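You operate a simulated robot arm through the tools that you are given. There is no shell and no other tool. Be economical: measure what you need, move in short steps, check, and stop when the job is done.

The job below is to be done with a simulated two-armed robot. You get a single attempt, and the scene is never put back.

TASK
On the end of the steel bench by the winding machine, fold the yellow cloth in half, so that its two long edges meet.

The check looks at the end state, three seconds after you hand in, the way a careful person would. Anything else that was tipped, shoved, dropped, spilled or broken makes it a failure. Flat cloth is picked up by pressing the open fingertips on it (5 to 10 N) and closing them slowly along it; thin cloth reads only 2 to 8 mm in the jaws.

THE ROBOT
Two 7-joint arms with two-finger parallel grippers on one trunk, on a base that drives. Base frame: it is fixed to the floor where the robot stands at the start and does not move with it; the origin is under the middle of the robot, x ahead of it, y to its left, z up; the surface under the hand at the start is at about z = 0.7. Lengths are in m, angles in rad, forces in N, time in s.
The left shoulder is at the start at [0.066, 0.157, 1.021], the right one opposite. With the tool pointing down near the work surface each hand reaches from about 0.4 to 0.88 m from the robot's upright axis, wherever it stands, measured 20 degrees to its own side. Places, roughly: end of the steel bench by the winding machine [0.5, 0, 0.7]; yellow cloth [0.5, -0.1, 0.7]. Payload 3.43 kg a hand.
The TCP of each hand is the grasp point between the finger pads, 0.034 m short of the fingertips. In the tool frame z runs along the fingers and y along their closing line. Largest opening 0.128 m; finger width 0.024, thickness 0.012; the body of the gripper, 0.048 by 0.13 m, starts 0.096 m behind the TCP.
Orientation is told as [roll, pitch, yaw] about the base's x, y, z axes, in that order, counted from this pose: with the fingers straight down and closing along the base's y, the tool's x points along the base's -x, its y along +y and its z along -z.

THE INTERFACE
- The arms move only by the tool nudge_tool. It takes "left_targets", "right_targets" or both (then of equal length, played together; a hand with none holds still); each is a list of rows, each a list of 7 numbers: the shift along the base's x, y, z in m, then the turn, a rotation vector about the base's x, y, z in rad, then the finger opening in m, from 0 to 0.128. In form: [[dx, dy, dz, ax, ay, az, hand], ...]. A call has 1 to 8 rows; each row is the pose to reach, as a shift and turn from the pose commanded when the call began. Each row takes 0.2 s and may step no farther than 0.05 m and 0.15 rad from the row before; otherwise, or with a gripper value out of range, the whole call is refused. A pose out of reach is approached as far as the arm can. The call stops where the force on the tool passes 40 N (or 10 N more than at its start, if that is more) or the arm is blocked; 0.2 s more then pass. Each finger travels about 0.153 m/s and halts on what it meets, pressing with about 45 N; the grip force reading is that of the motor and also rises with nothing between the fingers. The clock runs only during rows and for 0.2 s after the last one: add rows that repeat a pose to give the fingers time. The reply holds the time, the measured pose of the TCP, the force on the tool along the base axes, the opening and the grip force, in the units named above and with some noise, with the torque about the TCP (base axes, N m) and any sound that the robot's microphone picked up, and new pictures: "views" is both (left out), scene, wrist or none (wrist: the cameras of the hands that moved).
- Cameras (640 x 400 px; columns grow to the right, rows downward): "scene" is now at [0.1273, -0.0107, 1.2352]; the picture's right is [-0.04, -1.00, -0.01], its down [-0.67, 0.03, -0.74] and it looks along [0.74, -0.02, -0.68] (base axes); focal length 286 px, centre (320, 200). "left" rides on the left gripper at [0.076, 0.011, -0.16] in its tool frame; the picture's right is [-0.15, 0.99, 0.00], its down [-0.88, -0.13, -0.46] and it looks along [-0.45, -0.07, 0.89] (tool axes); focal length 234 px, centre (320, 200). "right" rides on the right gripper at [0.076, -0.011, -0.16] in its tool frame; the picture's right is [0.15, 0.99, 0.00], its down [-0.88, 0.13, -0.46] and it looks along [-0.45, 0.07, 0.89] (tool axes); focal length 234 px, centre (320, 200).
- raise_lower(by): slides the trunk up (or, below 0, down) by that many m; the arms and the scene camera ride with it, the base frame stays. It gives what a move gives, with no picture.
- steer(legs): drives the robot by 1 to 6 legs, each [ahead, left, turn to the left] in m, m and rad, along the robot's own axes; the way and the turn of a leg run together, so that a leg with both is an arc; at most 1.5 m and 3.142 rad a leg. The arms and the cameras ride along, it lands a little off, and it stops where it bumps. It gives what a move gives, and a new picture of the scene camera.
- turn_head(pan, tilt): turns the head with the scene camera to pan (to the left, within 1.501 rad either way) and tilt (down, from -0.506 to 1.204), counted from straight ahead of the robot. It gives what a move gives, and a new picture of the scene camera.
- pixel_to_xyz(camera, pixels): there is no depth. For up to 12 entries [column, row, z] of the newest picture of that camera ("zoom" is the newest enlarged one), the place [x, y] in the base frame at which the ray of that pixel passes the height z, good to about 0.002 m. It takes no simulated time.
- inspect(camera, box): a new picture of the part [left, top, right, bottom] of that camera's present view, enlarged. It takes no simulated time.
- job_done(): hands the job in; it is judged then, once.

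Go step by step. Measure first, check grasps and placings, and put right what went wrong. The budget is 80 turns and 260 pictures, counting those below and the enlarged ones. Unless the task says otherwise, let go and move clear before handing in, and close with one line.

The tools are called after ">>>" by a JSON object that holds its "api" and its "payload". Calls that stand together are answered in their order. nudge_tool: Moves the arms, as the interface text tells. Its arguments: {"type":"object","properties":{"left_targets":{"type":"array","items":{"type":"array","items":{"type":"number"}}},"right_targets":{"type":"array","items":{"type":"array","items":{"type":"number"}}},"views":{"type":"string","enum":["both","scene","wrist","none"]}},"required":[]} The other tools are called the same way: raise_lower (by) slides the trunk up or down; steer (legs) drives the base; turn_head (pan, tilt) turns the head that bears the scene camera; pixel_to_xyz (camera, pixels) gives the place at which the rays of pixels pass given heights; inspect (camera, box) takes an enlarged picture of a part of a camera's view; job_done () hands the job in.

At the start:

```text
time_s: 0.0
left_eef_pos: [0.5576, 0.1095, 0.9264]
left_orientation: [0.008, -0.005, 0.0]
left_contact_force: [-0.2, -0.1, -0.3]
left_torque: [0.0, -0.01, -0.01]
left_opening: 0.1279
left_grasp_force: 0.0
right_eef_pos: [0.4261, -0.3012, 0.849]
right_orientation: [0.007, -0.003, 0.0]
right_contact_force: [1.0, 0.3, -0.3]
right_torque: [0.05, 0.01, 0.04]
right_opening: 0.1278
right_grasp_force: 0.0
trunk travel left (down, up): [-0.5, 0.44]
robot x, y, heading: [0.0018, -0.0026, -0.002]
head pan, tilt: [-0.037, 0.745]
```

scene: 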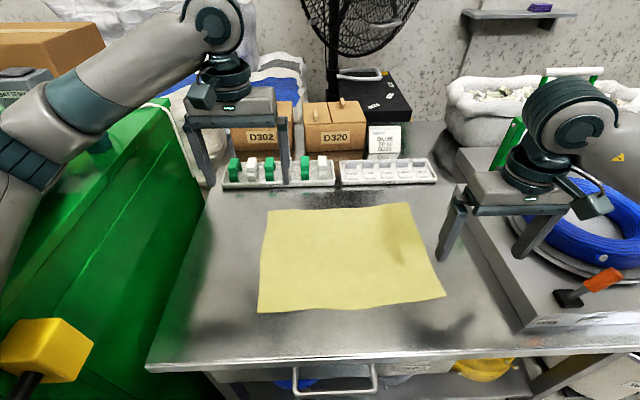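
right: 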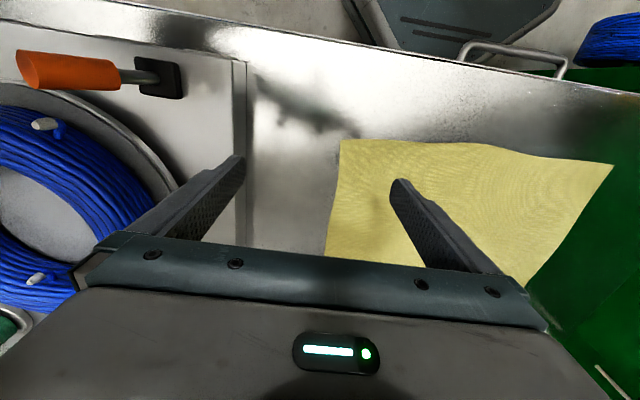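
left: 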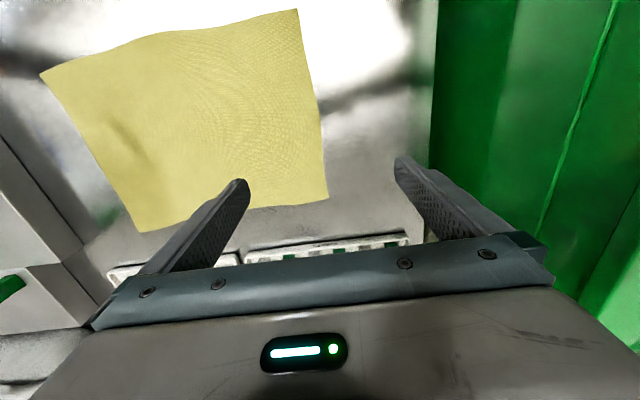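

The cloth's corners are at about (268,209), (417,202), (445,296) and (258,312) in the scene picture. I measure them, the bench edges and the trays behind.

>>> {"api": "pixel_to_xyz", "payload": {"camera": "scene", "pixels": [[268, 209, 0.7], [417, 202, 0.7], [445, 296, 0.7], [258, 312, 0.7], [225, 186, 0.7], [340, 183, 0.7], [436, 182, 0.7], [150, 368, 0.7], [515, 350, 0.7], [525, 328, 0.75], [440, 180, 0.75], [205, 195, 0.7]]}}

>>> {"api": "inspect", "payload": {"camera": "scene", "box": [220, 150, 480, 330]}}

>>> {"api": "pixel_to_xyz", "payload": {"camera": "right", "pixels": [[341, 140, 0.7], [613, 164, 0.7], [325, 256, 0.7], [245, 160, 0.7]]}}

>>> {"api": "pixel_to_xyz", "payload": {"camera": "left", "pixels": [[40, 75, 0.7], [298, 10, 0.7], [328, 198, 0.7], [143, 232, 0.7]]}}

```text
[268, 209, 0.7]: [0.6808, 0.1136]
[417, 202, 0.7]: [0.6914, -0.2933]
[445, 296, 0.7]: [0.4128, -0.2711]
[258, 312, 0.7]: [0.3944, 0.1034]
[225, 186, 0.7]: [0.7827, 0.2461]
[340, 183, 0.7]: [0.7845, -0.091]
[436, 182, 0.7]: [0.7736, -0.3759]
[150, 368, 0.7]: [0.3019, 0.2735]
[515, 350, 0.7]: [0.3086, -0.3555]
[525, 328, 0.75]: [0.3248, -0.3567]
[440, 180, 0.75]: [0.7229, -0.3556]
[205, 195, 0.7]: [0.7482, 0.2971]
```

```text
2.22 times, centred on (350, 240) of scene
```

zoom: 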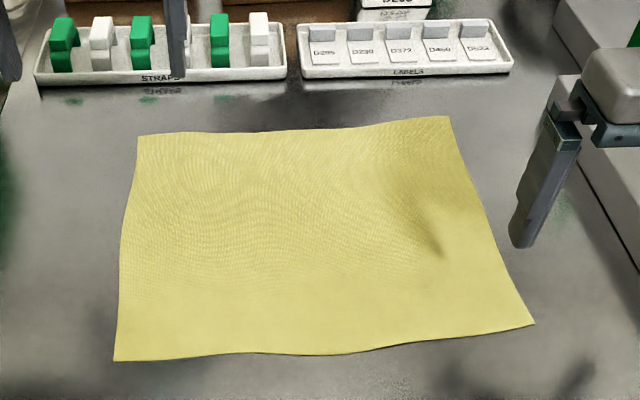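

```text
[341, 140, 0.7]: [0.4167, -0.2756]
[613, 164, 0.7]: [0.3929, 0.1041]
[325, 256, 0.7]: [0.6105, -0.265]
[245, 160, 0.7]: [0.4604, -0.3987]
```

```text
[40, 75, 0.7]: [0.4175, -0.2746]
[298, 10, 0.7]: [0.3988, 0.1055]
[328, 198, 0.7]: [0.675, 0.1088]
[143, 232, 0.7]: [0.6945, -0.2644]
```

The true far-right corner is at about (0.694,-0.265). The cloth therefore spans x≈0.40–0.69 and y≈-0.27–0.11, with its long edges running along y. I will bring the far edge to the near edge with both hands, so first I raise the hands and turn the fingers to close along x.

>>> {"api": "nudge_tool", "payload": {"left_targets": [[0, 0, 0.01, 0, 0, 0.15, 0.128], [0, 0, 0.02, 0, 0, 0.3, 0.128], [0, 0, 0.02, 0, 0, 0.45, 0.1], [0, 0, 0.02, 0, 0, 0.6, 0.08], [0, 0, 0.02, 0, 0, 0.75, 0.06], [0, 0, 0.02, 0, 0, 0.9, 0.05], [0, 0, 0.02, 0, 0, 1.05, 0.05], [0, 0, 0.02, 0, 0, 1.2, 0.05]], "right_targets": [[0, 0, 0.03, 0, 0, 0, 0.128], [0, 0, 0.06, 0, 0, -0.15, 0.128], [0, 0, 0.09, 0, 0, -0.3, 0.1], [0, 0, 0.09, 0, 0, -0.45, 0.08], [0, 0, 0.09, 0, 0, -0.6, 0.06], [0, 0, 0.09, 0, 0, -0.75, 0.05], [0, 0, 0.09, 0, 0, -0.9, 0.05], [0, 0, 0.09, 0, 0, -1.05, 0.05]], "views": "both"}}

```text
time_s: 1.8
left_eef_pos: [0.5605, 0.1155, 0.9418]
left_orientation: [0.001, 0.002, 1.202]
left_contact_force: [-0.3, 0.2, 0.0]
left_torque: [0.02, -0.01, 0.0]
left_opening: 0.05
left_grasp_force: 0.0
right_eef_pos: [0.4292, -0.2954, 0.9382]
right_orientation: [0.001, -0.001, -1.051]
right_contact_force: [0.3, -0.4, 0.1]
right_torque: [0.0, -0.01, -0.01]
right_opening: 0.0501
right_grasp_force: 0.0
trunk travel left (down, up): [-0.5, 0.44]
robot x, y, heading: [0.0, -0.0006, -0.0]
head pan, tilt: [-0.037, 0.745]
```

scene: 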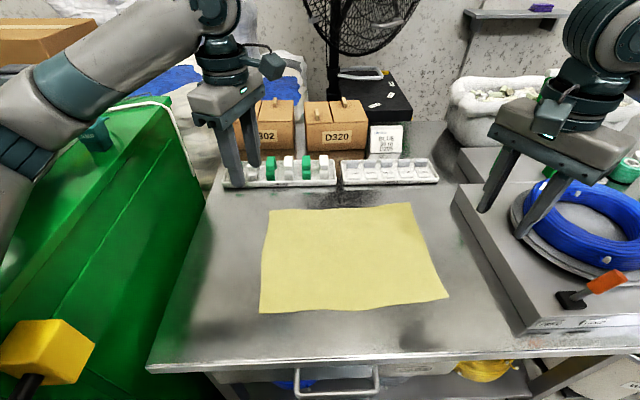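
right: 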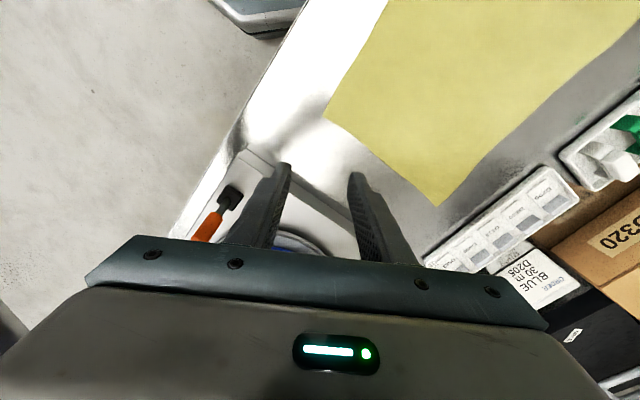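
left: 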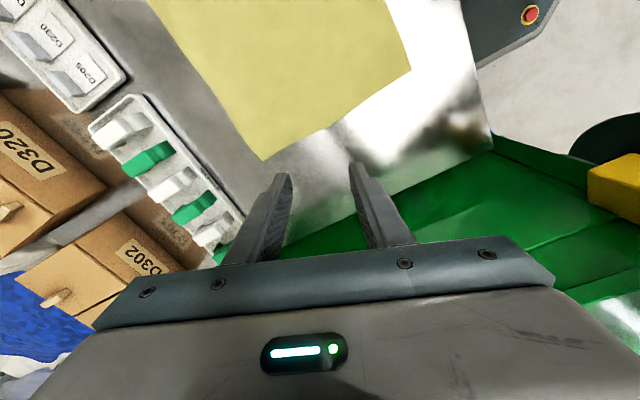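

Both yaw turns ran cleanly. I finish them to ±1.571 and then back the robot up 0.10 m for room to lay the edge down.

>>> {"api": "nudge_tool", "payload": {"left_targets": [[0, 0, 0.02, 0, 0, 0.12, 0.05], [0, 0, 0.03, 0, 0, 0.24, 0.05], [0, 0, 0.03, 0, 0, 0.369, 0.05], [0, 0, 0.03, 0, 0, 0.369, 0.05]], "right_targets": [[0, 0.01, 0.03, 0, 0, -0.13, 0.05], [0, 0.02, 0.04, 0, 0, -0.26, 0.05], [0, 0.02, 0.04, 0, 0, -0.39, 0.05], [0, 0.02, 0.04, 0, 0, -0.52, 0.05]], "views": "none"}}

>>> {"api": "steer", "payload": {"legs": [[-0.1, 0, 0]]}}

```text
time_s: 2.8
left_eef_pos: [0.5605, 0.1145, 0.9717]
left_orientation: [-0.001, 0.0, 1.571]
left_contact_force: [-0.4, -1.0, -0.4]
left_torque: [0.03, -0.01, 0.0]
left_opening: 0.0501
left_grasp_force: 0.1
right_eef_pos: [0.429, -0.2749, 0.9787]
right_orientation: [-0.003, -0.001, -1.572]
right_contact_force: [0.0, -0.6, -0.3]
right_torque: [-0.02, -0.05, 0.02]
right_opening: 0.0499
right_grasp_force: 0.1
trunk travel left (down, up): [-0.5, 0.44]
robot x, y, heading: [0.0001, -0.0005, 0.002]
head pan, tilt: [-0.037, 0.745]
```

```text
time_s: 3.9
left_eef_pos: [0.4611, 0.115, 0.9707]
left_orientation: [-0.001, 0.001, 1.57]
left_contact_force: [-0.5, 0.0, 0.3]
left_torque: [0.01, 0.0, -0.01]
left_opening: 0.0502
left_grasp_force: 0.1
right_eef_pos: [0.3296, -0.2748, 0.9788]
right_orientation: [-0.001, 0.002, -1.567]
right_contact_force: [-0.6, -0.5, 0.3]
right_torque: [0.02, -0.04, 0.01]
right_opening: 0.0501
right_grasp_force: 0.0
trunk travel left (down, up): [-0.5, 0.44]
robot x, y, heading: [-0.0976, 0.0027, 0.004]
head pan, tilt: [-0.037, 0.745]
```

scene: 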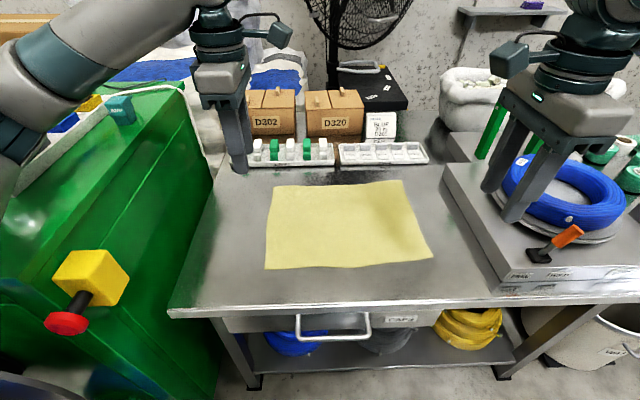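

The base is 0.0976 m back and the hands are clear. I measure the far edge again in an enlarged view.

>>> {"api": "inspect", "payload": {"camera": "scene", "box": [255, 165, 445, 284]}}

```text
3.36 times, centred on (350, 224) of scene
```

zoom: 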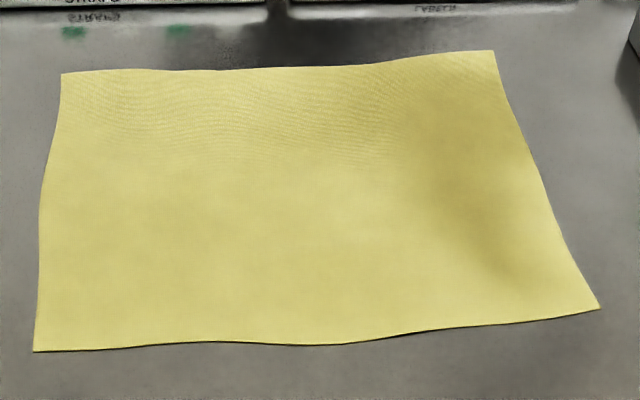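

>>> {"api": "pixel_to_xyz", "payload": {"camera": "zoom", "pixels": [[61, 74, 0.7], [90, 71, 0.7], [465, 53, 0.7], [494, 50, 0.7], [280, 69, 0.7], [600, 308, 0.7], [33, 351, 0.7], [70, 350, 0.7], [570, 316, 0.7], [300, 345, 0.7]]}}

```text
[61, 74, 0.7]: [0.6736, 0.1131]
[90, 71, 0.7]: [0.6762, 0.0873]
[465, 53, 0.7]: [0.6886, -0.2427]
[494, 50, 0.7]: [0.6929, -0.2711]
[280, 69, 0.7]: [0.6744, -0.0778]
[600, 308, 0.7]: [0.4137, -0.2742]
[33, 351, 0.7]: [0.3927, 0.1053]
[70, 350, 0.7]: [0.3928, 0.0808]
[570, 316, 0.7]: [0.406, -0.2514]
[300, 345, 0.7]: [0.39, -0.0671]
```

I now have the far edge at x≈0.676 (left, y 0.09) and x≈0.690 (right, y -0.247). I move both hands above those grasp points, still high.

>>> {"api": "nudge_tool", "payload": {"left_targets": [[0.03, 0, 0, 0, 0, 0, 0.05], [0.06, -0.01, 0, 0, 0, 0, 0.05], [0.09, -0.02, 0, 0, 0, 0, 0.04], [0.12, -0.025, -0.02, 0, 0, 0, 0.028], [0.15, -0.025, -0.04, 0, 0, 0, 0.028], [0.17, -0.025, -0.06, 0, 0, 0, 0.028], [0.185, -0.025, -0.08, 0, 0, 0, 0.028], [0.197, -0.025, -0.1, 0, 0, 0, 0.028]], "right_targets": [[0.044, 0, 0, 0, 0, 0, 0.05], [0.088, 0.01, 0, 0, 0, 0, 0.05], [0.132, 0.02, 0, 0, 0, 0, 0.04], [0.176, 0.028, -0.01, 0, 0, 0, 0.028], [0.22, 0.028, -0.03, 0, 0, 0, 0.028], [0.264, 0.028, -0.05, 0, 0, 0, 0.028], [0.304, 0.028, -0.075, 0, 0, 0, 0.028], [0.342, 0.028, -0.1, 0, 0, 0, 0.028]], "views": "scene"}}

```text
time_s: 5.7
left_eef_pos: [0.6613, 0.0911, 0.8697]
left_orientation: [0.003, -0.001, 1.571]
left_contact_force: [-0.2, -0.6, 0.6]
left_torque: [-0.03, 0.05, -0.03]
left_opening: 0.0283
left_grasp_force: 0.0
right_eef_pos: [0.6747, -0.2471, 0.879]
right_orientation: [-0.002, -0.001, -1.568]
right_contact_force: [0.2, 0.1, 0.4]
right_torque: [-0.02, 0.06, 0.04]
right_opening: 0.028
right_grasp_force: 0.1
trunk travel left (down, up): [-0.5, 0.44]
robot x, y, heading: [-0.1007, -0.0026, -0.0]
head pan, tilt: [-0.037, 0.745]
```

scene: 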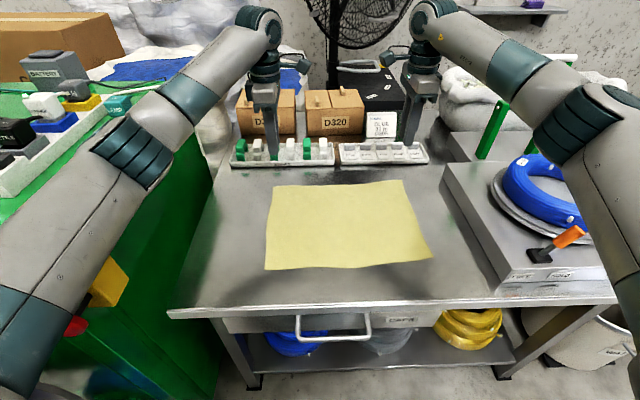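

Both hands hang over the far edge, reading left x 0.661 and right x 0.675. I lower to about 15 mm above the cloth and check with the wrist cameras.

>>> {"api": "nudge_tool", "payload": {"left_targets": [[0, 0, -0.04, 0, 0, 0, 0.028], [0, 0, -0.08, 0, 0, 0, 0.028], [-0.002, 0, -0.12, 0, 0, 0, 0.028], [-0.002, 0, -0.12, 0, 0, 0, 0.028]], "right_targets": [[0, 0, -0.04, 0, 0, 0, 0.028], [0, 0, -0.09, 0, 0, 0, 0.028], [-0.002, 0, -0.129, 0, 0, 0, 0.028], [-0.002, 0, -0.129, 0, 0, 0, 0.028]], "views": "both"}}

>>> {"api": "inspect", "payload": {"camera": "left", "box": [220, 120, 420, 245]}}

>>> {"api": "inspect", "payload": {"camera": "right", "box": [220, 120, 420, 245]}}

```text
time_s: 6.7
left_eef_pos: [0.6593, 0.0779, 0.7506]
left_orientation: [0.0, -0.012, 1.564]
left_contact_force: [0.2, -0.1, 0.7]
left_torque: [-0.01, 0.0, 0.0]
left_opening: 0.0282
left_grasp_force: 0.1
right_eef_pos: [0.6695, -0.2562, 0.7452]
right_orientation: [0.001, 0.012, -1.571]
right_contact_force: [-0.7, 1.1, -0.9]
right_torque: [-0.01, -0.02, 0.0]
right_opening: 0.0281
right_grasp_force: 0.1
trunk travel left (down, up): [-0.5, 0.44]
robot x, y, heading: [-0.0983, 0.0007, -0.003]
head pan, tilt: [-0.037, 0.745]
```

scene: 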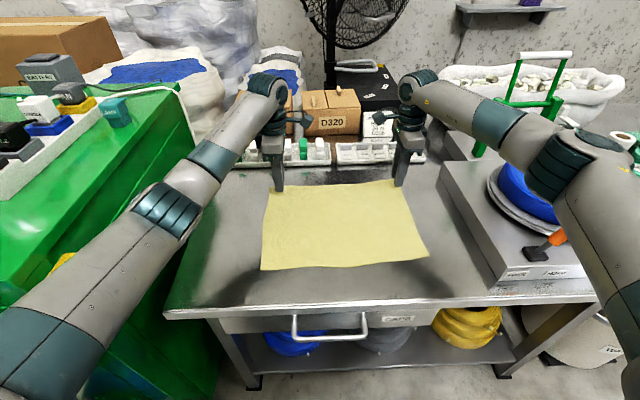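
right: 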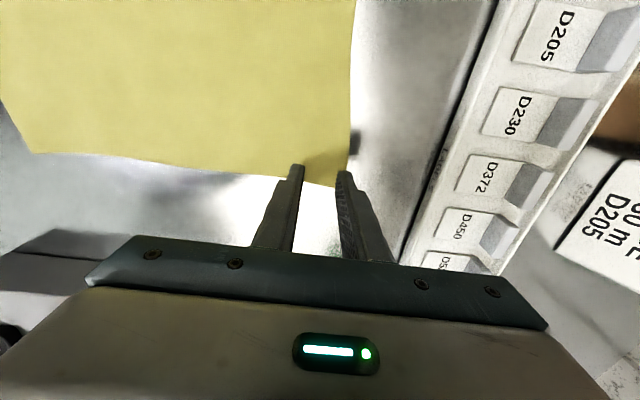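
left: 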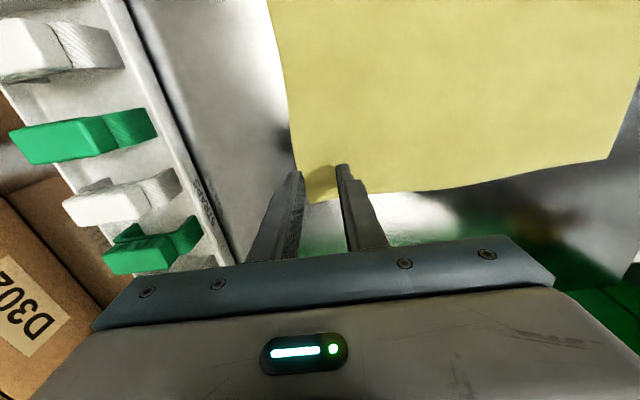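

```text
3.20 times, centred on (320, 182) of left
```

zoom: 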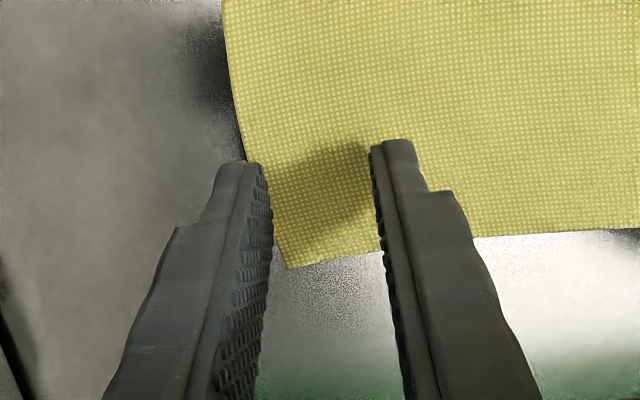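

```text
3.20 times, centred on (320, 182) of right
```

zoom: 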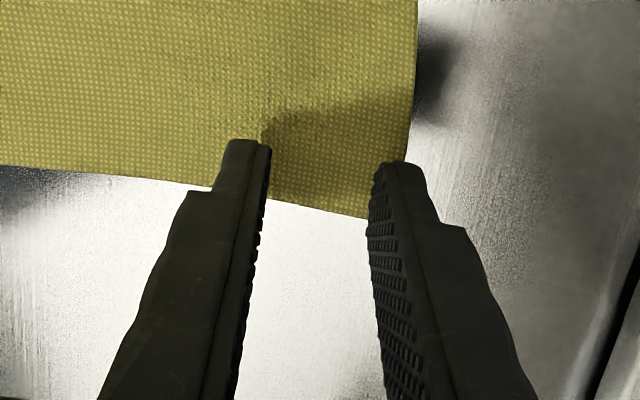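

The far finger of each hand straddles the far edge and the near finger is over the cloth. I shift the right hand 8 mm inward and step down to contact.

>>> {"api": "nudge_tool", "payload": {"left_targets": [[0, 0.003, -0.006, 0, 0, 0, 0.028], [0, 0.005, -0.012, 0, 0, 0, 0.028], [0, 0.005, -0.015, 0, 0, 0, 0.028], [0, 0.005, -0.015, 0, 0, 0, 0.028]], "right_targets": [[0, 0.004, -0.003, 0, 0, 0, 0.028], [0, 0.008, -0.006, 0, 0, 0, 0.028], [0, 0.008, -0.01, 0, 0, 0, 0.028], [0, 0.008, -0.01, 0, 0, 0, 0.028]], "views": "none"}}

```text
time_s: 7.7
left_eef_pos: [0.6563, 0.0865, 0.7374]
left_orientation: [-0.001, -0.01, 1.566]
left_contact_force: [0.1, 0.4, 0.3]
left_torque: [-0.02, 0.03, -0.03]
left_opening: 0.0279
left_grasp_force: 0.2
right_eef_pos: [0.6709, -0.2461, 0.7364]
right_orientation: [0.0, 0.01, -1.569]
right_contact_force: [0.2, 0.4, 0.5]
right_torque: [-0.04, -0.01, -0.01]
right_opening: 0.0278
right_grasp_force: 0.0
trunk travel left (down, up): [-0.5, 0.44]
robot x, y, heading: [-0.0978, 0.0022, 0.003]
head pan, tilt: [-0.037, 0.745]
```

>>> {"api": "nudge_tool", "payload": {"left_targets": [[0.002, 0, -0.002, 0, 0, 0, 0.028], [0.002, 0, -0.004, 0, 0, 0, 0.028], [0.002, 0, -0.004, 0, 0, 0, 0.028]], "right_targets": [[0, 0, -0.002, 0, 0, 0, 0.028], [0, 0, -0.004, 0, 0, 0, 0.028], [0, 0, -0.004, 0, 0, 0, 0.028]], "views": "none"}}

```text
time_s: 8.5
left_eef_pos: [0.6582, 0.0921, 0.7356]
left_orientation: [-0.003, -0.006, 1.57]
left_contact_force: [2.2, -2.7, 16.4]
left_torque: [-0.07, 0.06, 0.05]
left_opening: 0.0279
left_grasp_force: 0.1
right_eef_pos: [0.6693, -0.2417, 0.7359]
right_orientation: [0.002, 0.006, -1.568]
right_contact_force: [1.1, 0.6, 2.0]
right_torque: [-0.03, -0.02, -0.01]
right_opening: 0.028
right_grasp_force: 0.1
trunk travel left (down, up): [-0.5, 0.44]
robot x, y, heading: [-0.1004, 0.005, 0.004]
head pan, tilt: [-0.037, 0.745]
```

Left presses with 16 N and right with 2 N, so I trim both toward about 8 N.

>>> {"api": "nudge_tool", "payload": {"left_targets": [[0, 0, 0.001, 0, 0, 0, 0.028], [0, 0, 0.001, 0, 0, 0, 0.028]], "right_targets": [[0, 0, -0.001, 0, 0, 0, 0.028], [0, 0, -0.001, 0, 0, 0, 0.028]], "views": "none"}}

```text
time_s: 9.1
left_eef_pos: [0.6581, 0.094, 0.7345]
left_orientation: [-0.002, -0.002, 1.572]
left_contact_force: [1.9, -3.0, 13.5]
left_torque: [-0.07, -0.02, 0.0]
left_opening: 0.0278
left_grasp_force: 0.1
right_eef_pos: [0.6689, -0.2398, 0.7368]
right_orientation: [0.001, 0.003, -1.567]
right_contact_force: [0.7, -0.8, 5.8]
right_torque: [-0.01, -0.06, -0.01]
right_opening: 0.0278
right_grasp_force: 0.0
trunk travel left (down, up): [-0.5, 0.44]
robot x, y, heading: [-0.0971, -0.0014, 0.002]
head pan, tilt: [-0.037, 0.745]
```

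Stiffness is about 3–4 N/mm. I make a last trim and close both hands slowly.

>>> {"api": "nudge_tool", "payload": {"left_targets": [[0, 0, 0.0015, 0, 0, 0, 0.028], [0, 0, 0.0015, 0, 0, 0, 0.024], [0, 0, 0.0015, 0, 0, 0, 0.02], [0, 0, 0.0015, 0, 0, 0, 0.016], [0, 0, 0.0015, 0, 0, 0, 0.012], [0, 0, 0.0015, 0, 0, 0, 0.008], [0, 0, 0.0015, 0, 0, 0, 0.004], [0, 0, 0.0015, 0, 0, 0, 0.0]], "right_targets": [[0, 0, -0.0007, 0, 0, 0, 0.028], [0, 0, -0.0007, 0, 0, 0, 0.024], [0, 0, -0.0007, 0, 0, 0, 0.02], [0, 0, -0.0007, 0, 0, 0, 0.016], [0, 0, -0.0007, 0, 0, 0, 0.012], [0, 0, -0.0007, 0, 0, 0, 0.008], [0, 0, -0.0007, 0, 0, 0, 0.004], [0, 0, -0.0007, 0, 0, 0, 0.0]], "views": "both"}}

>>> {"api": "inspect", "payload": {"camera": "left", "box": [220, 120, 420, 245]}}

>>> {"api": "inspect", "payload": {"camera": "right", "box": [220, 120, 420, 245]}}

```text
time_s: 10.9
left_eef_pos: [0.658, 0.0954, 0.7357]
left_orientation: [-0.001, 0.0, 1.569]
left_contact_force: [0.4, -1.0, 2.2]
left_torque: [-0.02, 0.02, 0.0]
left_opening: 0.0021
left_grasp_force: 36.7
right_eef_pos: [0.6689, -0.2402, 0.7353]
right_orientation: [0.0, 0.0, -1.567]
right_contact_force: [0.7, 0.8, 10.6]
right_torque: [0.02, -0.04, -0.03]
right_opening: 0.0018
right_grasp_force: 36.7
trunk travel left (down, up): [-0.5, 0.44]
robot x, y, heading: [-0.0972, -0.0018, 0.003]
head pan, tilt: [-0.037, 0.745]
```

scene: 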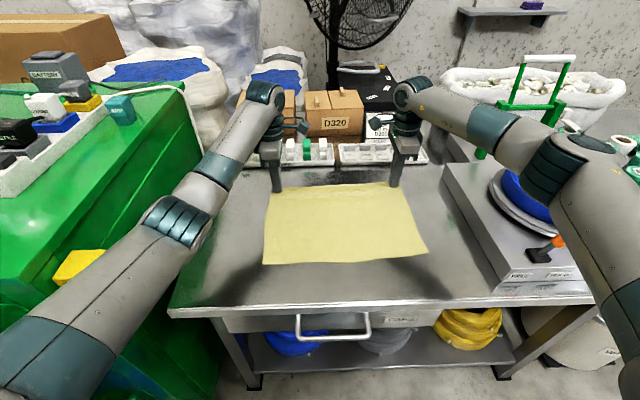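
right: 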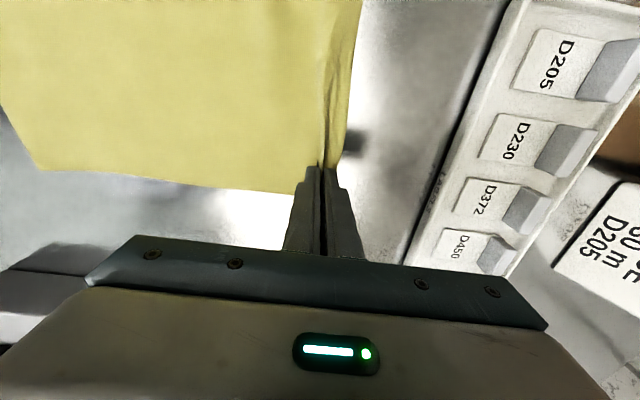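
left: 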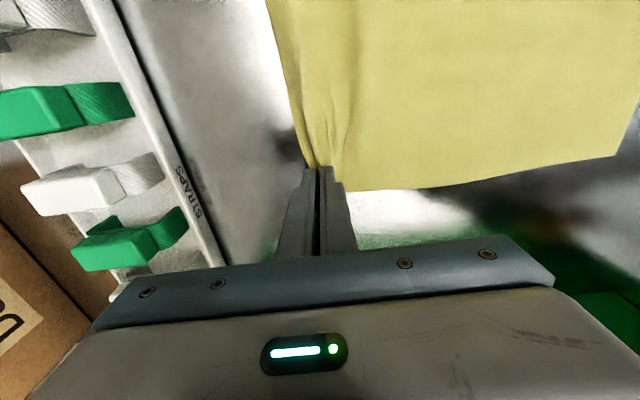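

```text
3.20 times, centred on (320, 182) of left
```

zoom: 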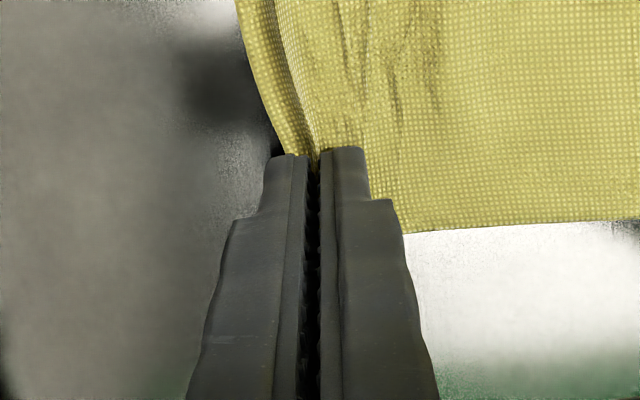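

```text
3.20 times, centred on (320, 182) of right
```

zoom: 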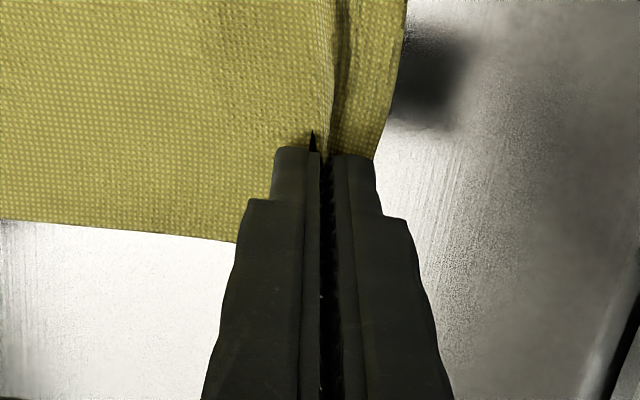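

Both jaws read about 2 mm with ridges between the pads. I lift 6 cm while drawing slightly toward the robot to test the grasps.

>>> {"api": "nudge_tool", "payload": {"left_targets": [[0, 0, 0.015, 0, 0, 0, 0], [-0.01, 0, 0.03, 0, 0, 0, 0], [-0.02, 0, 0.045, 0, 0, 0, 0], [-0.03, 0, 0.06, 0, 0, 0, 0]], "right_targets": [[0, 0, 0.015, 0, 0, 0, 0], [-0.01, 0, 0.03, 0, 0, 0, 0], [-0.02, 0, 0.045, 0, 0, 0, 0], [-0.03, 0, 0.06, 0, 0, 0, 0]], "views": "both"}}

>>> {"api": "inspect", "payload": {"camera": "scene", "box": [240, 120, 450, 280]}}

```text
time_s: 12.1
left_eef_pos: [0.6376, 0.0465, 0.811]
left_orientation: [-0.019, -0.007, 1.519]
left_contact_force: [-0.5, -0.7, -0.4]
left_torque: [0.02, 0.02, 0.03]
left_opening: 0.0021
left_grasp_force: 36.8
right_eef_pos: [0.6375, -0.2739, 0.7991]
right_orientation: [0.007, 0.01, -1.603]
right_contact_force: [0.4, -0.3, 0.3]
right_torque: [0.04, -0.03, -0.02]
right_opening: 0.002
right_grasp_force: 36.9
trunk travel left (down, up): [-0.5, 0.44]
robot x, y, heading: [-0.0882, -0.0076, -0.034]
head pan, tilt: [-0.037, 0.745]
stopped in row 4 (left hand): the arm was blocked; the commanded pose is now the measured one
```

scene: 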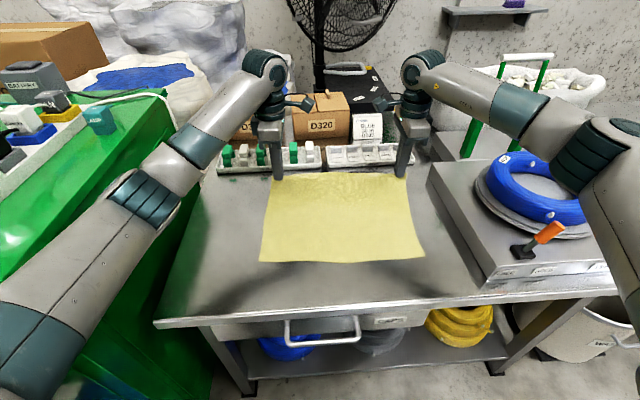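
right: 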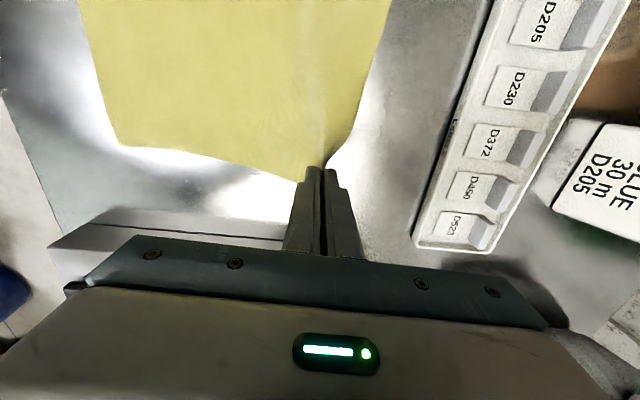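
left: 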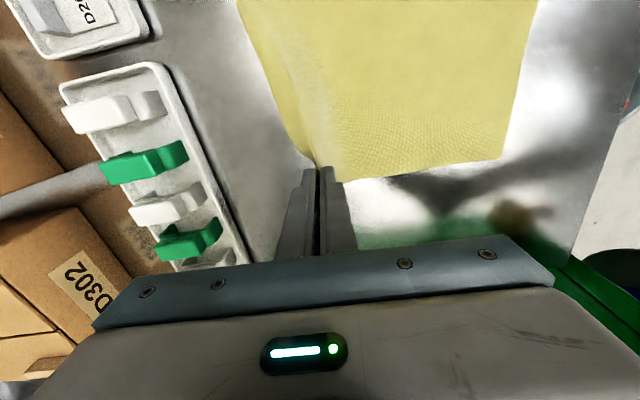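

```text
2.50 times, centred on (345, 200) of scene
```

zoom: 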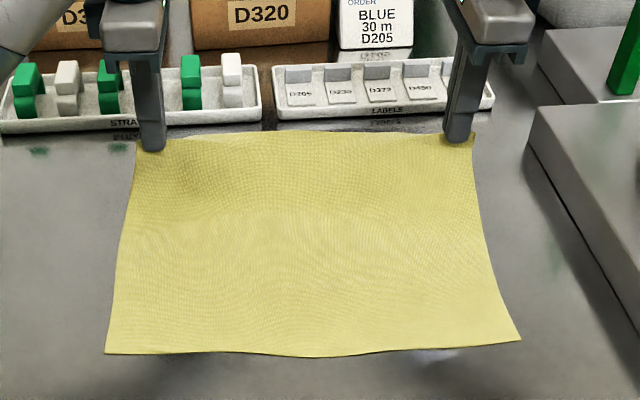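

Both grasps hold, but the left arm reports blocked and the base heading slipped to -0.034. The left arm is probably touching the green cabinet, so I look left.

>>> {"api": "turn_head", "payload": {"pan": 0.75, "tilt": 0.75}}

```text
time_s: 13.3
left_eef_pos: [0.6373, 0.0471, 0.811]
left_orientation: [-0.022, -0.012, 1.524]
left_contact_force: [-0.2, 0.4, 0.1]
left_torque: [0.01, 0.01, -0.01]
left_opening: 0.002
left_grasp_force: 36.5
right_eef_pos: [0.639, -0.2744, 0.7954]
right_orientation: [0.006, 0.017, -1.598]
right_contact_force: [0.3, -0.1, -0.9]
right_torque: [0.03, -0.01, -0.03]
right_opening: 0.002
right_grasp_force: 36.6
trunk travel left (down, up): [-0.5, 0.44]
robot x, y, heading: [-0.0871, -0.003, -0.037]
head pan, tilt: [0.75, 0.75]
```

scene: 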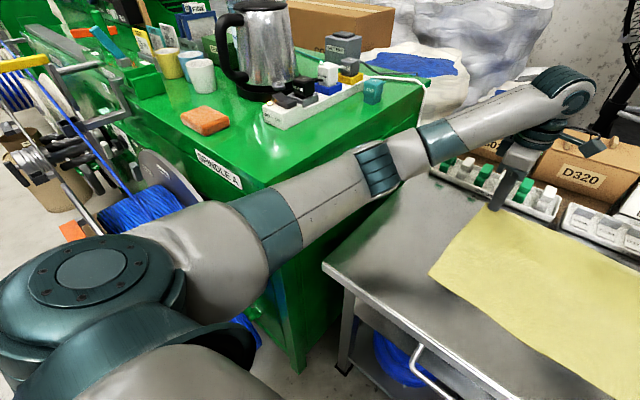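

The left upper arm lies against the top corner of the green cabinet. Raising the trunk lifts the arm off it, and since the cloth is 0.28 m deep a 0.1 m lift is safe for it.

>>> {"api": "raise_lower", "payload": {"by": 0.08}}

>>> {"api": "turn_head", "payload": {"pan": 0.6, "tilt": 0.85}}

```text
time_s: 14.4
left_eef_pos: [0.6406, 0.0645, 0.8804]
left_orientation: [-0.005, 0.002, 1.528]
left_contact_force: [1.2, -0.5, -0.7]
left_torque: [0.01, -0.02, 0.0]
left_opening: 0.0024
left_grasp_force: 37.2
right_eef_pos: [0.6436, -0.2613, 0.875]
right_orientation: [-0.001, 0.001, -1.599]
right_contact_force: [-0.4, 0.1, 0.1]
right_torque: [0.04, -0.03, -0.01]
right_opening: 0.0019
right_grasp_force: 36.4
trunk travel left (down, up): [-0.58, 0.36]
robot x, y, heading: [-0.0872, -0.0008, -0.031]
head pan, tilt: [0.75, 0.75]
```

```text
time_s: 15.1
left_eef_pos: [0.6395, 0.0632, 0.8792]
left_orientation: [-0.007, 0.004, 1.529]
left_contact_force: [-0.3, -0.2, -0.3]
left_torque: [0.04, 0.0, 0.01]
left_opening: 0.002
left_grasp_force: 37.2
right_eef_pos: [0.6431, -0.2611, 0.8753]
right_orientation: [0.0, 0.001, -1.596]
right_contact_force: [-0.9, 0.3, -0.2]
right_torque: [0.02, -0.04, 0.0]
right_opening: 0.0019
right_grasp_force: 36.5
trunk travel left (down, up): [-0.58, 0.36]
robot x, y, heading: [-0.0888, -0.0022, -0.031]
head pan, tilt: [0.6, 0.85]
```

scene: 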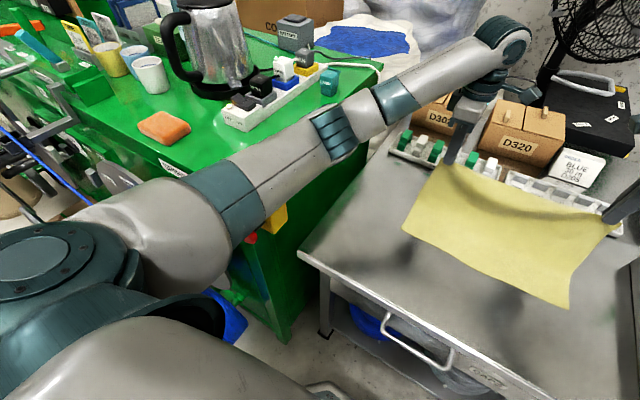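

The arm is free of the cabinet now. I draw the edge toward the robot to slacken the cloth, and then raise the trunk further.

>>> {"api": "nudge_tool", "payload": {"left_targets": [[-0.02, 0, 0.0, 0, 0, 0, 0], [-0.04, 0, 0, 0, 0, 0, 0], [-0.06, 0.01, 0, 0, 0, 0, 0], [-0.08, 0.02, 0, 0, 0, 0, 0]], "right_targets": [[-0.02, 0, 0, 0, 0, 0, 0], [-0.04, 0, 0, 0, 0, 0, 0], [-0.06, 0.005, 0, 0, 0, 0, 0], [-0.08, 0.01, 0, 0, 0, 0, 0]], "views": "none"}}

>>> {"api": "raise_lower", "payload": {"by": 0.06}}

>>> {"api": "turn_head", "payload": {"pan": 0.3, "tilt": 0.9}}

```text
time_s: 16.3
left_eef_pos: [0.5596, 0.0346, 0.8927]
left_orientation: [-0.021, 0.001, 1.481]
left_contact_force: [-0.1, -0.4, -0.6]
left_torque: [0.01, 0.01, 0.01]
left_opening: 0.002
left_grasp_force: 36.3
right_eef_pos: [0.5543, -0.2883, 0.8799]
right_orientation: [0.008, 0.011, -1.628]
right_contact_force: [-0.5, -0.8, 0.0]
right_torque: [0.03, -0.05, 0.03]
right_opening: 0.0018
right_grasp_force: 36.8
trunk travel left (down, up): [-0.58, 0.36]
robot x, y, heading: [-0.0847, -0.0115, -0.057]
head pan, tilt: [0.6, 0.85]
stopped in row 4 (left hand): the arm was blocked; the commanded pose is now the measured one
```

```text
time_s: 17.3
left_eef_pos: [0.5673, 0.0524, 0.9404]
left_orientation: [-0.007, 0.007, 1.492]
left_contact_force: [0.0, 0.3, -0.3]
left_torque: [0.0, 0.01, 0.04]
left_opening: 0.002
left_grasp_force: 37.0
right_eef_pos: [0.5639, -0.2764, 0.9355]
right_orientation: [0.0, 0.0, -1.627]
right_contact_force: [0.6, 0.5, -0.2]
right_torque: [0.02, 0.04, 0.02]
right_opening: 0.0018
right_grasp_force: 36.7
trunk travel left (down, up): [-0.64, 0.3]
robot x, y, heading: [-0.0809, -0.0108, -0.054]
head pan, tilt: [0.6, 0.85]
```

```text
time_s: 18.1
left_eef_pos: [0.5667, 0.0511, 0.9407]
left_orientation: [-0.009, 0.008, 1.491]
left_contact_force: [1.0, 0.6, -0.5]
left_torque: [0.0, -0.02, 0.0]
left_opening: 0.002
left_grasp_force: 36.5
right_eef_pos: [0.5624, -0.2766, 0.9366]
right_orientation: [0.001, -0.001, -1.626]
right_contact_force: [0.0, 0.5, 0.0]
right_torque: [0.0, -0.02, 0.03]
right_opening: 0.0017
right_grasp_force: 36.7
trunk travel left (down, up): [-0.64, 0.3]
robot x, y, heading: [-0.0817, -0.0072, -0.06]
head pan, tilt: [0.3, 0.901]
```

scene: 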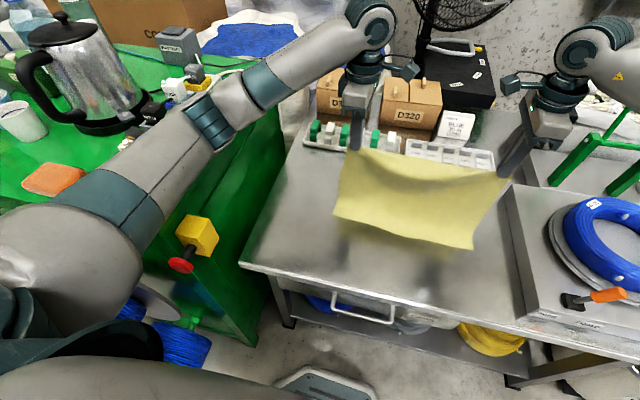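

The left arm was blocked again as it retracted, so I inspect what it is near before moving anything.

>>> {"api": "inspect", "payload": {"camera": "scene", "box": [0, 20, 330, 226]}}

>>> {"api": "pixel_to_xyz", "payload": {"camera": "scene", "pixels": [[270, 108, 0.9], [270, 108, 0.8], [270, 108, 1.0], [215, 255, 0.9], [215, 255, 0.8], [210, 125, 1.0], [210, 125, 1.1], [60, 195, 0.85], [240, 265, 0.7]]}}

```text
1.94 times, centred on (165, 123) of scene
```

zoom: 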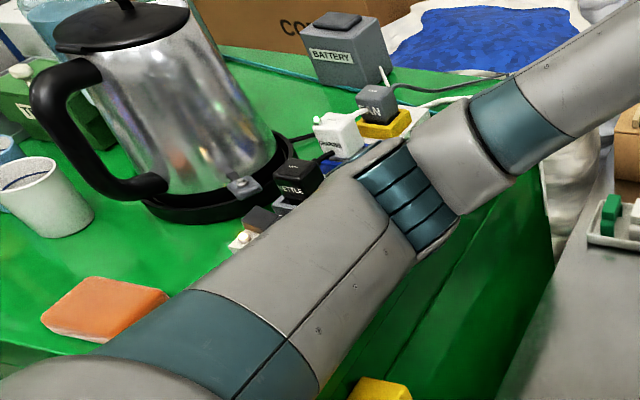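

```text
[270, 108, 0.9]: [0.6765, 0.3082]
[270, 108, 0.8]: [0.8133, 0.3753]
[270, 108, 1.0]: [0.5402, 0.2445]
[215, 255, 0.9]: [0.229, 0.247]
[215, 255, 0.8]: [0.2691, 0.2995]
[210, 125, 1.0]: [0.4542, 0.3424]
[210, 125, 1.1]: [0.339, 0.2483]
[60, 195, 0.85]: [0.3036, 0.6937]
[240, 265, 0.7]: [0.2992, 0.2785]
```

The cabinet top seems to be at about z 0.95 and y > 0.30, with plugs on it near the elbow; nothing looks moved. I raise the trunk 0.10 m so that the arm clears it and the cloth hangs free, and then look to the right for room to shift the base.

>>> {"api": "raise_lower", "payload": {"by": 0.1}}

>>> {"api": "turn_head", "payload": {"pan": -0.6, "tilt": 0.9}}

```text
time_s: 19.5
left_eef_pos: [0.5677, 0.0527, 1.0414]
left_orientation: [-0.006, 0.01, 1.489]
left_contact_force: [-0.2, 0.1, 0.1]
left_torque: [0.01, 0.01, 0.02]
left_opening: 0.0023
left_grasp_force: 36.3
right_eef_pos: [0.5629, -0.2755, 1.0367]
right_orientation: [0.001, 0.001, -1.625]
right_contact_force: [-0.6, -0.1, -0.5]
right_torque: [0.0, 0.02, 0.03]
right_opening: 0.0022
right_grasp_force: 36.1
trunk travel left (down, up): [-0.74, 0.2]
robot x, y, heading: [-0.0783, -0.0099, -0.052]
head pan, tilt: [0.3, 0.901]
```

```text
time_s: 20.7
left_eef_pos: [0.5674, 0.0508, 1.0411]
left_orientation: [-0.007, 0.008, 1.489]
left_contact_force: [0.7, 0.4, -0.5]
left_torque: [-0.03, 0.0, 0.0]
left_opening: 0.002
left_grasp_force: 36.9
right_eef_pos: [0.5628, -0.2759, 1.0361]
right_orientation: [0.0, -0.002, -1.625]
right_contact_force: [0.4, -0.3, 0.0]
right_torque: [0.01, -0.03, 0.02]
right_opening: 0.0018
right_grasp_force: 36.6
trunk travel left (down, up): [-0.74, 0.2]
robot x, y, heading: [-0.0806, -0.0104, -0.054]
head pan, tilt: [-0.6, 0.901]
```

scene: 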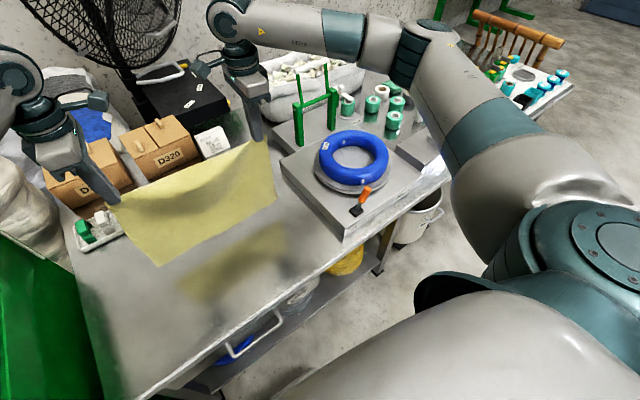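

The right side is clear and the cloth hangs free. I shift the base 0.10 m right and straighten the heading, keeping the head forward afterwards.

>>> {"api": "steer", "payload": {"legs": [[0, -0.1, 0.054]]}}

>>> {"api": "turn_head", "payload": {"pan": 0.05, "tilt": 0.85}}

```text
time_s: 21.8
left_eef_pos: [0.5609, -0.0126, 1.0417]
left_orientation: [-0.01, 0.008, 1.543]
left_contact_force: [0.6, 0.0, -0.2]
left_torque: [0.01, 0.02, -0.01]
left_opening: 0.0022
left_grasp_force: 36.2
right_eef_pos: [0.5738, -0.3403, 1.0365]
right_orientation: [0.002, 0.001, -1.572]
right_contact_force: [0.2, 0.2, 0.1]
right_torque: [-0.01, -0.02, -0.03]
right_opening: 0.002
right_grasp_force: 36.2
trunk travel left (down, up): [-0.74, 0.2]
robot x, y, heading: [-0.0843, -0.1094, -0.002]
head pan, tilt: [-0.6, 0.901]
```

scene: 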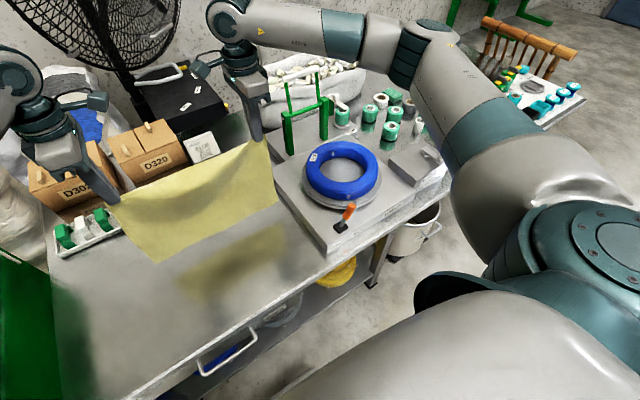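

```text
time_s: 22.9
left_eef_pos: [0.56, -0.0137, 1.0413]
left_orientation: [-0.01, 0.009, 1.543]
left_contact_force: [0.4, 0.9, -1.3]
left_torque: [-0.03, 0.0, 0.01]
left_opening: 0.0022
left_grasp_force: 36.4
right_eef_pos: [0.5743, -0.3409, 1.0369]
right_orientation: [0.001, 0.0, -1.573]
right_contact_force: [0.0, 0.0, 0.8]
right_torque: [-0.01, 0.02, -0.03]
right_opening: 0.002
right_grasp_force: 36.9
trunk travel left (down, up): [-0.74, 0.2]
robot x, y, heading: [-0.0841, -0.1051, -0.002]
head pan, tilt: [0.051, 0.85]
```

scene: 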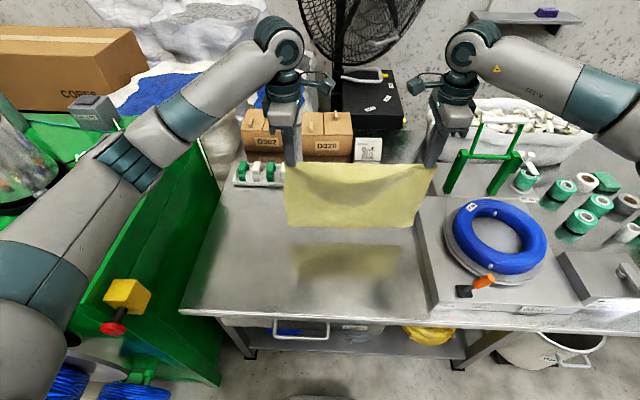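

The cloth now hangs free between the hands with heading about 0. I bring it back to the left and toward the robot, over the clear part of the bench at x≈0.46.

>>> {"api": "nudge_tool", "payload": {"left_targets": [[-0.01, 0.01, 0, 0, 0, 0.005, 0], [-0.025, 0.025, 0, 0, 0, 0.01, 0], [-0.045, 0.045, 0, 0, 0, 0.02, 0], [-0.065, 0.065, 0, 0, 0, 0.028, 0], [-0.08, 0.085, 0, 0, 0, 0.028, 0], [-0.092, 0.097, 0, 0, 0, 0.028, 0], [-0.1, 0.102, 0, 0, 0, 0.028, 0], [-0.1, 0.102, 0, 0, 0, 0.028, 0]], "right_targets": [[-0.012, 0.01, 0.001, 0, 0, 0, 0], [-0.03, 0.025, 0.002, 0, 0, 0, 0], [-0.05, 0.045, 0.003, 0, 0, 0, 0], [-0.072, 0.065, 0.004, 0, 0, 0, 0], [-0.092, 0.082, 0.004, 0, 0, 0, 0], [-0.106, 0.092, 0.004, 0, 0, 0, 0], [-0.114, 0.096, 0.004, 0, 0, 0, 0], [-0.114, 0.096, 0.004, 0, 0, 0, 0]], "views": "both"}}

```text
time_s: 24.6
left_eef_pos: [0.4601, 0.0886, 1.0421]
left_orientation: [-0.007, 0.01, 1.571]
left_contact_force: [0.1, -0.5, 0.1]
left_torque: [-0.03, -0.01, -0.01]
left_opening: 0.0021
left_grasp_force: 37.0
right_eef_pos: [0.4607, -0.2466, 1.0414]
right_orientation: [0.0, 0.0, -1.573]
right_contact_force: [-0.7, 1.4, -0.2]
right_torque: [0.0, -0.02, -0.03]
right_opening: 0.002
right_grasp_force: 36.3
trunk travel left (down, up): [-0.74, 0.2]
robot x, y, heading: [-0.0851, -0.1124, -0.005]
head pan, tilt: [0.051, 0.85]
```

scene: 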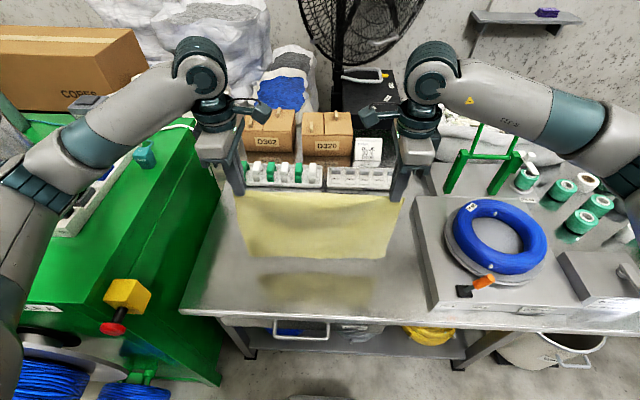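
right: 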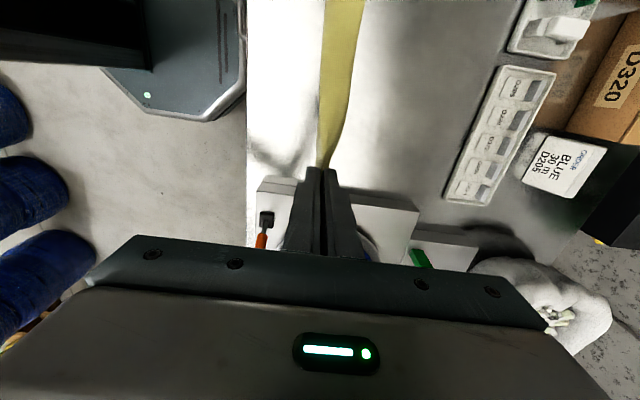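
left: 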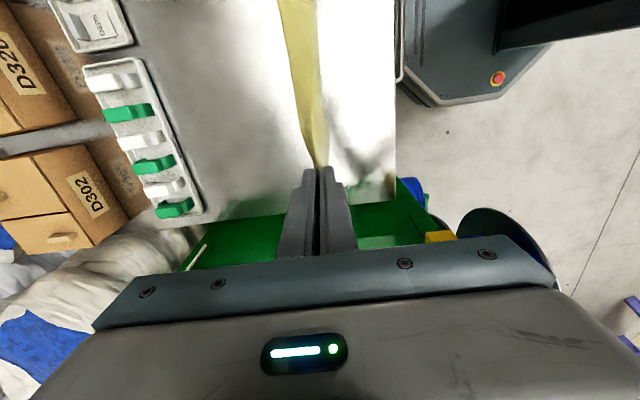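

The cloth hangs straight with its bottom edge clear of the bench. I lower until that edge touches and then move forward and down so the lower half lays out away from the robot.

>>> {"api": "nudge_tool", "payload": {"left_targets": [[0, 0, -0.02, 0, 0, 0, 0], [0, 0, -0.04, 0, 0, 0, 0], [0.006, 0, -0.055, 0, 0, 0, 0], [0.02, 0, -0.07, 0, 0, 0, 0], [0.035, 0, -0.085, 0, 0, 0, 0], [0.05, 0, -0.1, 0, 0, 0, 0], [0.065, 0, -0.115, 0, 0, 0, 0], [0.08, 0, -0.13, 0, 0, 0, 0]], "right_targets": [[0, 0, -0.02, 0, 0, 0, 0], [0, 0, -0.04, 0, 0, 0, 0], [0.006, 0, -0.055, 0, 0, 0, 0], [0.02, 0, -0.07, 0, 0, 0, 0], [0.035, 0, -0.085, 0, 0, 0, 0], [0.05, 0, -0.1, 0, 0, 0, 0], [0.065, 0, -0.115, 0, 0, 0, 0], [0.08, 0, -0.13, 0, 0, 0, 0]], "views": "scene"}}

>>> {"api": "inspect", "payload": {"camera": "scene", "box": [200, 120, 450, 280]}}

```text
time_s: 26.4
left_eef_pos: [0.5406, 0.0895, 0.9112]
left_orientation: [-0.007, 0.008, 1.572]
left_contact_force: [0.7, -1.4, 0.2]
left_torque: [0.01, 0.01, 0.01]
left_opening: 0.0022
left_grasp_force: 37.0
right_eef_pos: [0.5424, -0.2459, 0.9109]
right_orientation: [0.0, 0.001, -1.572]
right_contact_force: [0.7, 0.6, -1.2]
right_torque: [0.02, -0.03, 0.0]
right_opening: 0.0018
right_grasp_force: 36.4
trunk travel left (down, up): [-0.74, 0.2]
robot x, y, heading: [-0.0875, -0.1076, -0.003]
head pan, tilt: [0.051, 0.85]
```

scene: 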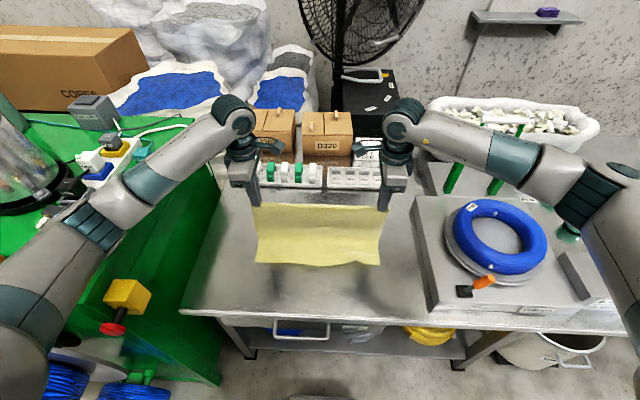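

```text
2.50 times, centred on (325, 200) of scene
```

zoom: 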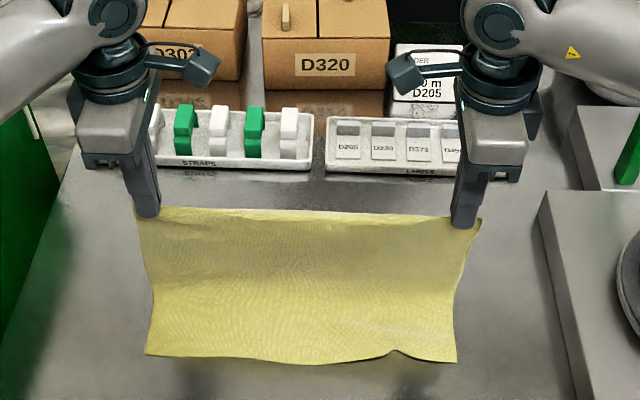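

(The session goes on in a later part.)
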